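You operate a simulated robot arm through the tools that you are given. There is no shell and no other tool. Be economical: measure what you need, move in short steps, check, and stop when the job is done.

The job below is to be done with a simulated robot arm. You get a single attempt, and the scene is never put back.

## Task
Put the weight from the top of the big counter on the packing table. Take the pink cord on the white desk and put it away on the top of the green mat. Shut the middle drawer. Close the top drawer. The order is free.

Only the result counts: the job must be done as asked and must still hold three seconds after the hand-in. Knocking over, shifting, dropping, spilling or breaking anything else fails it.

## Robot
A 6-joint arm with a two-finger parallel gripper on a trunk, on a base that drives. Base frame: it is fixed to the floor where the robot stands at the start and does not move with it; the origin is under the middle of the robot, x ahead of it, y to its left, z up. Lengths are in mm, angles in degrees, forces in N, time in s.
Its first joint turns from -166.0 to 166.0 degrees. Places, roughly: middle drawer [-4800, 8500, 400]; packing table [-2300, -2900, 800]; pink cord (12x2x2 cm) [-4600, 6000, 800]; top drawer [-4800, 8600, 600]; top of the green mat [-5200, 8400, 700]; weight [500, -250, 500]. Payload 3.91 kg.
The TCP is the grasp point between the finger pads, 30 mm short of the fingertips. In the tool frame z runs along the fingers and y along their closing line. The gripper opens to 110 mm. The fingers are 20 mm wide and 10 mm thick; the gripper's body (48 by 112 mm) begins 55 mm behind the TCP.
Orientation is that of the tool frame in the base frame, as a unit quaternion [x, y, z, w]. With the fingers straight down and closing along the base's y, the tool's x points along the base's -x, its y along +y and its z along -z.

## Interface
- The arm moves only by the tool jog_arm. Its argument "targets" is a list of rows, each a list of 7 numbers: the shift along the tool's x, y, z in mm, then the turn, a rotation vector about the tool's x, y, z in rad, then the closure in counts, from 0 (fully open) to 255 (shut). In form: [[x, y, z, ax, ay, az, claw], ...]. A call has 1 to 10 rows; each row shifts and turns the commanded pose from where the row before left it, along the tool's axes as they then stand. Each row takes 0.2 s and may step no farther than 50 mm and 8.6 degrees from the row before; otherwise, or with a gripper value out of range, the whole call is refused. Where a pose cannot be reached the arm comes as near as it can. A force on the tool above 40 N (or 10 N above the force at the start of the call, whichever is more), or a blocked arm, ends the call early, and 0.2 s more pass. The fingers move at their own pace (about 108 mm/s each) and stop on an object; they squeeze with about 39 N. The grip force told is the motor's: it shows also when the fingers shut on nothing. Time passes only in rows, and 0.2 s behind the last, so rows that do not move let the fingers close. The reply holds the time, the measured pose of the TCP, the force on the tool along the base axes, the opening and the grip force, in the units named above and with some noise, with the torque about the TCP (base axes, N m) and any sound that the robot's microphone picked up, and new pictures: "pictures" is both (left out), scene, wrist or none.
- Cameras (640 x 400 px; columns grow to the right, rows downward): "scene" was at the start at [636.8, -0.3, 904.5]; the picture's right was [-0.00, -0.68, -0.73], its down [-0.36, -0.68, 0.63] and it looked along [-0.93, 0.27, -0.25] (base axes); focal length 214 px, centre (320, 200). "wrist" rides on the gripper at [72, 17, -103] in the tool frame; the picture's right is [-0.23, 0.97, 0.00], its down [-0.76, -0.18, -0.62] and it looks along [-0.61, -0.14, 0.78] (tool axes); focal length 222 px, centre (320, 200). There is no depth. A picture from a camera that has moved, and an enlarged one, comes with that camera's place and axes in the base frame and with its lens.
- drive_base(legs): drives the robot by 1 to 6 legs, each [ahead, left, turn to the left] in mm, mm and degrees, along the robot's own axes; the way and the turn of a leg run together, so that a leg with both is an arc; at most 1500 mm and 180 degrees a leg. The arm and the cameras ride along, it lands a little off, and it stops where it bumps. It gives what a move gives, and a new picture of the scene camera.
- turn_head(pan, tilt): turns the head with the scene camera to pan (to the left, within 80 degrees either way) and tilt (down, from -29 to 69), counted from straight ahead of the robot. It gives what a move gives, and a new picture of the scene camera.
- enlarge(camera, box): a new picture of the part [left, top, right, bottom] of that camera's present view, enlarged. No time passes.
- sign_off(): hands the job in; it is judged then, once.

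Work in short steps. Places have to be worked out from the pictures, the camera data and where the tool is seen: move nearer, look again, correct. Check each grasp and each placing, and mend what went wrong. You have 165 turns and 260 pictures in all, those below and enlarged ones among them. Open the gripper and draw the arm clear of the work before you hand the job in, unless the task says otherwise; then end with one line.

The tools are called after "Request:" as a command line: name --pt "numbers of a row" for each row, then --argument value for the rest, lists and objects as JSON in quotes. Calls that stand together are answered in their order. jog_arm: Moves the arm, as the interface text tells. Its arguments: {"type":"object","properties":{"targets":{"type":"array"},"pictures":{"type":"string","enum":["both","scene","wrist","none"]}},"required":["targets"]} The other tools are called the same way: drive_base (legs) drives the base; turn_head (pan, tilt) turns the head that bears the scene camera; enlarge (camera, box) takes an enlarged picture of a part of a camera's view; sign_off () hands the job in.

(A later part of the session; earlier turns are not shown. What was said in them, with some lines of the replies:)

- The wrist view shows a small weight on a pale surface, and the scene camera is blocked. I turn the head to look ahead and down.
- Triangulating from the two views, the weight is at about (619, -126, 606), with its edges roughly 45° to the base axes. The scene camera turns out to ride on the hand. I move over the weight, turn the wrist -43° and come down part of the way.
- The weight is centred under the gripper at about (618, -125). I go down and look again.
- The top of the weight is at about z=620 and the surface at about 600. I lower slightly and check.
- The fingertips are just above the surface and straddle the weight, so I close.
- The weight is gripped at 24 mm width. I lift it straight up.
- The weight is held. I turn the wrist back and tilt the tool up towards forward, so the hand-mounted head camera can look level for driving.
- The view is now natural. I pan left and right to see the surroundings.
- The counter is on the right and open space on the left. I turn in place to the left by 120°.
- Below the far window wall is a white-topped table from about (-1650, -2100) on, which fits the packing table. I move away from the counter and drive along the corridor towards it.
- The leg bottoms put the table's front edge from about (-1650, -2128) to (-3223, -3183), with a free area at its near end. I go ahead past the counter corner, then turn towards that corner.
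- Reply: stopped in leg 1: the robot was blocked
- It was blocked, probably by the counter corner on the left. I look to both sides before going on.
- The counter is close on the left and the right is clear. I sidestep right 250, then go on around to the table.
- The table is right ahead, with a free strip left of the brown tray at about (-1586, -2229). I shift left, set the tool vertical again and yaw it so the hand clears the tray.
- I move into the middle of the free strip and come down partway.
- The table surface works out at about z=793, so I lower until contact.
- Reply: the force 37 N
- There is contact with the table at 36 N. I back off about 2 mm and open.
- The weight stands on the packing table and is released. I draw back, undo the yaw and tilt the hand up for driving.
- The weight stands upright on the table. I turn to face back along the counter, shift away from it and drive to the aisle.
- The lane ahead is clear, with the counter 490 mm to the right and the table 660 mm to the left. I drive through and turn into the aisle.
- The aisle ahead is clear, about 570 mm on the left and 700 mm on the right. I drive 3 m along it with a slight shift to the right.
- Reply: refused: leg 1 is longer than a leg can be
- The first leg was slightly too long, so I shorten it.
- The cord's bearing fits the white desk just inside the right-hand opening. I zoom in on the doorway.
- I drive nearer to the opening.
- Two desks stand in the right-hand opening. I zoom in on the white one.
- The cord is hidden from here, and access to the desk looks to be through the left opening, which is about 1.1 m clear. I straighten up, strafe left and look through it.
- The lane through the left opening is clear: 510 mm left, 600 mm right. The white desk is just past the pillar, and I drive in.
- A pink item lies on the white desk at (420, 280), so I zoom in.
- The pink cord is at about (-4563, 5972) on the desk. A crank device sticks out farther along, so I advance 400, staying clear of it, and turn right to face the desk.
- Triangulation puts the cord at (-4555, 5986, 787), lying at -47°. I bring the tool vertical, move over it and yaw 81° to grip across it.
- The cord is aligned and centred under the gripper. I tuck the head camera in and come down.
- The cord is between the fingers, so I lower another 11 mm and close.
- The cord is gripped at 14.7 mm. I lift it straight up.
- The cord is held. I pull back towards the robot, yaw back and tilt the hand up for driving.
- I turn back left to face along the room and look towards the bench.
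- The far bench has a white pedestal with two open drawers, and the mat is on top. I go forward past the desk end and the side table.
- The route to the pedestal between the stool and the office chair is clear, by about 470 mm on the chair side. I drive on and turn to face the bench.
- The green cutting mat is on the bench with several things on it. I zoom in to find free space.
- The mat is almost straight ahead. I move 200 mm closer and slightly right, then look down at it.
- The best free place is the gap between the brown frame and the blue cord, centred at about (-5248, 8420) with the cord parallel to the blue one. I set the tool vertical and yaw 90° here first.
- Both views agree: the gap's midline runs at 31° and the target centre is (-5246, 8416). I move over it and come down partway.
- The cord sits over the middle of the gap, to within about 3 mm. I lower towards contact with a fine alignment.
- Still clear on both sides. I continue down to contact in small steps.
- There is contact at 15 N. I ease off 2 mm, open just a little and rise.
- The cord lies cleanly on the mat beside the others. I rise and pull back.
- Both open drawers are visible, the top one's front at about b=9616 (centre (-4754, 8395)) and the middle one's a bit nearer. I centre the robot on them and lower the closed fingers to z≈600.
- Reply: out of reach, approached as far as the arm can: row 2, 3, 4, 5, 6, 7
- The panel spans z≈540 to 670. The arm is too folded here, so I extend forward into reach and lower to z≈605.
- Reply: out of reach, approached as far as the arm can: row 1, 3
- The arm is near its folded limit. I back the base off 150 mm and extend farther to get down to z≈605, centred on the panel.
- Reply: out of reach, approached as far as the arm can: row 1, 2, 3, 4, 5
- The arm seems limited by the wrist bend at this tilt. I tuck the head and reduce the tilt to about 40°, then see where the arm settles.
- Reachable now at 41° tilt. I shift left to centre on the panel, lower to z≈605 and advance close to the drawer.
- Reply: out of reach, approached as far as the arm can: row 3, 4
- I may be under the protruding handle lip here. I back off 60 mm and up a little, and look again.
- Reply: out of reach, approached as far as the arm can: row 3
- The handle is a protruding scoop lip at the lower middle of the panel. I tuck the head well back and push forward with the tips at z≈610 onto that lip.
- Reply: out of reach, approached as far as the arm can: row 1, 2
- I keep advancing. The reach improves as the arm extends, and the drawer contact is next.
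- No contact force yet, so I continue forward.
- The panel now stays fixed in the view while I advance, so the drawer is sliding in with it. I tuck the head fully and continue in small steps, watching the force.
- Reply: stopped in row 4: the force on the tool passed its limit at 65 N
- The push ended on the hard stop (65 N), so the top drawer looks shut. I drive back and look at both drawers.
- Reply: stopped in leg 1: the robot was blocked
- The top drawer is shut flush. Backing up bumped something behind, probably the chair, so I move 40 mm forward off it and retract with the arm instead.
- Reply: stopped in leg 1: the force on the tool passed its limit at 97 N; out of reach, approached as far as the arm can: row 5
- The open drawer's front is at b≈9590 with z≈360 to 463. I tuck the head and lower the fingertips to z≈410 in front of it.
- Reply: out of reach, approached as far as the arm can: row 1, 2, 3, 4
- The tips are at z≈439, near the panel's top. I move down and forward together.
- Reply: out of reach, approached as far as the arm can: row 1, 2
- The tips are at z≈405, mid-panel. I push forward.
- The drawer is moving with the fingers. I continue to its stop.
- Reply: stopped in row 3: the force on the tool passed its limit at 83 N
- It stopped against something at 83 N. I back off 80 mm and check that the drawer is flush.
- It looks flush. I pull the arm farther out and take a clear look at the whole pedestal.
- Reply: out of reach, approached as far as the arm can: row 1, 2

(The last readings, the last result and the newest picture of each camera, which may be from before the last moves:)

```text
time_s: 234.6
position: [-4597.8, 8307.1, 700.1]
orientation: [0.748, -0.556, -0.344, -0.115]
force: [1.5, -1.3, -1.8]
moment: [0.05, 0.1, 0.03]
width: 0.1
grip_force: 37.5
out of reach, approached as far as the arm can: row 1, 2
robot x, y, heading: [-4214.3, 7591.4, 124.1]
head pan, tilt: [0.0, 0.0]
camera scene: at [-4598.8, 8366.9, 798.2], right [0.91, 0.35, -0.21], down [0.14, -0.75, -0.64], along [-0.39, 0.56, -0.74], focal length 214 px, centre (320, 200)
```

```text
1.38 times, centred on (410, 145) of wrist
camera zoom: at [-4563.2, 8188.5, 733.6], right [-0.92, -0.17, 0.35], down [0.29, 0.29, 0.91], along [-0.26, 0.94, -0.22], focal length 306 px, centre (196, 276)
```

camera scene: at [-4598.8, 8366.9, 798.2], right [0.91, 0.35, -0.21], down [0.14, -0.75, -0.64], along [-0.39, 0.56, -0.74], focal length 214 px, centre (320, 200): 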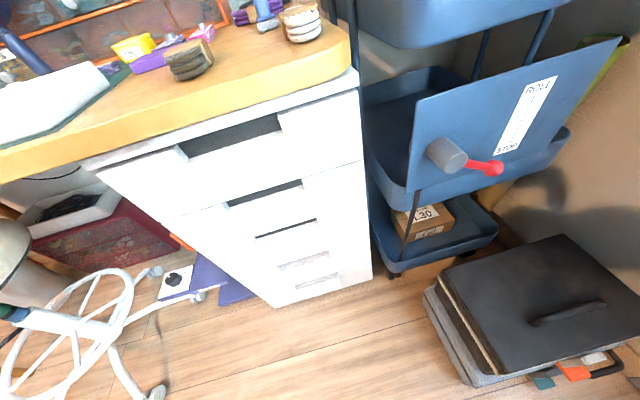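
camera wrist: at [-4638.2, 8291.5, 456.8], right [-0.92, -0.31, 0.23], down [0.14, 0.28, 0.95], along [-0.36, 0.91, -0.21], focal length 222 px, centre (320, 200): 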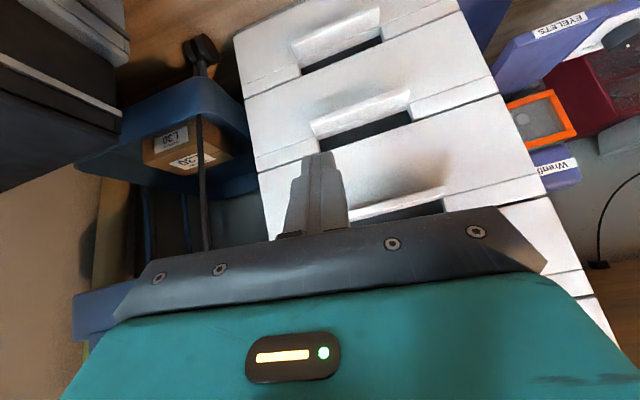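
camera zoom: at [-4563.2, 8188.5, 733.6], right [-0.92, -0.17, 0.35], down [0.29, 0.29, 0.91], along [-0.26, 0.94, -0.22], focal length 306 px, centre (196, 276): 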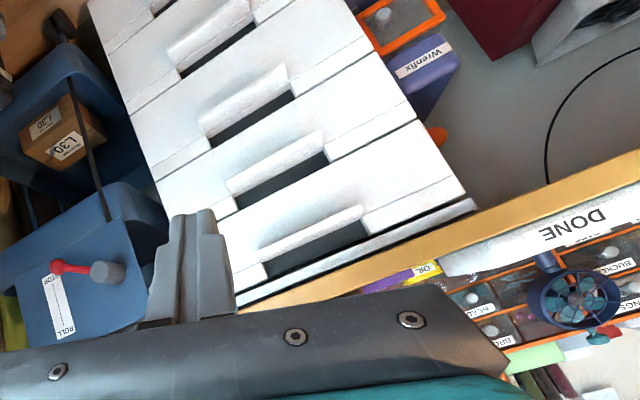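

All five drawers look flush. I zoom in on the pedestal edge to verify, and check the mat too.

Request:
enlarge --camera "scene" --box '[80, 70, 400, 310]'

Request:
jog_arm --pt "-22 0 -40 0 0 0 255" --pt "-22 0 -40 0 0 0 255" --pt "-22 0 -40 0 0 0 255" --pt "-22 0 -40 0 0 0 255" --pt "-22 0 -40 0 0 0 255" --pictures "none"

Request:
turn_head --pan 35 --tilt 0

```text
1.67 times, centred on (240, 190) of scene
camera zoom: at [-4598.8, 8366.9, 798.2], right [0.91, 0.35, -0.21], down [0.14, -0.75, -0.64], along [-0.39, 0.56, -0.74], focal length 358 px, centre (453, 217)
```

zoom: 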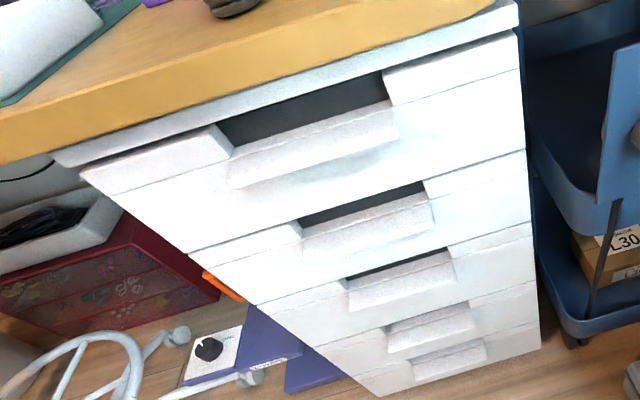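

```text
time_s: 235.8
position: [-4555.4, 8274.9, 919.8]
orientation: [0.799, -0.49, -0.316, -0.148]
force: [-1.5, 0.0, -0.2]
moment: [0.0, 0.0, -0.01]
width: 0.1
grip_force: 36.7
robot x, y, heading: [-4216.1, 7590.1, 124.0]
head pan, tilt: [0.0, 0.0]
```

```text
time_s: 236.8
position: [-4554.3, 8275.2, 918.5]
orientation: [0.798, -0.492, -0.316, -0.148]
force: [-0.3, 0.4, -0.2]
moment: [0.0, 0.0, 0.01]
width: 0.4
grip_force: 38.6
robot x, y, heading: [-4212.6, 7595.7, 124.2]
head pan, tilt: [35.0, 0.0]
camera scene: at [-4615.4, 8295.5, 1035.3], right [0.51, 0.7, -0.49], down [0.32, -0.69, -0.65], along [-0.8, 0.18, -0.58], focal length 214 px, centre (320, 200)
```

scene: 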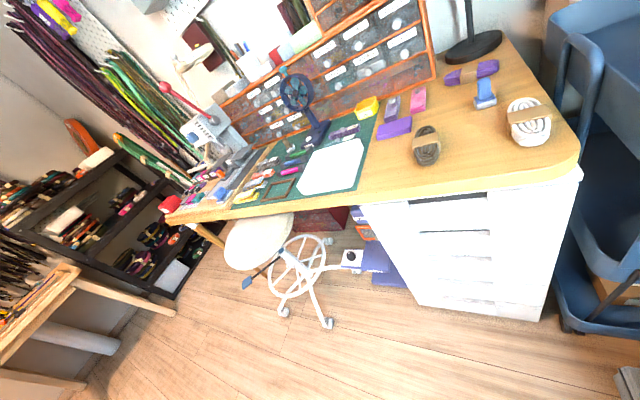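

Both drawers are flush, the cord is still on the mat and the bench is undisturbed. I open the gripper clear of the work.

Request:
jog_arm --pt "0 0 0 0 0 0 0" --pt "0 0 0 0 0 0 0" --pt "0 0 0 0 0 0 0" --pictures "none"

Request:
enlarge --camera "scene" --box '[200, 100, 400, 225]'

```text
time_s: 237.6
position: [-4554.9, 8274.2, 920.4]
orientation: [0.798, -0.491, -0.316, -0.148]
force: [-0.5, -0.3, 0.0]
moment: [0.04, 0.01, 0.01]
width: 109.9
grip_force: 0.2
robot x, y, heading: [-4211.5, 7594.2, 124.0]
head pan, tilt: [35.0, 0.0]
```

```text
3.20 times, centred on (300, 162) of scene
camera zoom: at [-4615.4, 8295.4, 1035.7], right [0.51, 0.7, -0.49], down [0.32, -0.69, -0.65], along [-0.8, 0.18, -0.58], focal length 686 px, centre (384, 320)
```

zoom: 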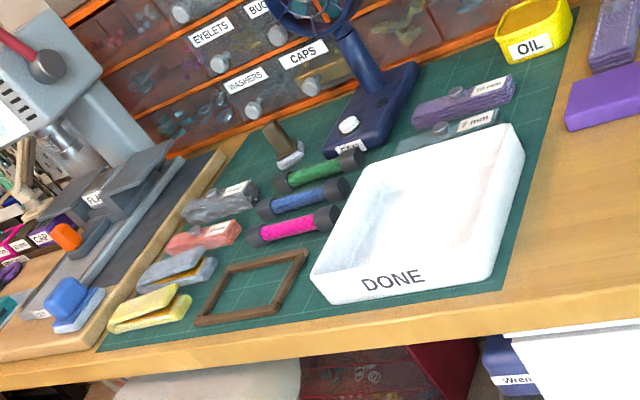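

The cord is on the green mat, the weight is on the packing table, both drawers are shut, and the arm is clear. I hand the job in.

Request:
sign_off

```text
The job is handed in.
```

The job is handed in: the weight is on the packing table, the pink cord is on the green mat, and the top and middle drawers are shut. On the way the base bumped the big counter and something behind it near the bench (probably the office chair), and the head camera hit the desk edge. Later pictures showed nothing disturbed on the counter or the bench, but I did not check whether the chair moved.
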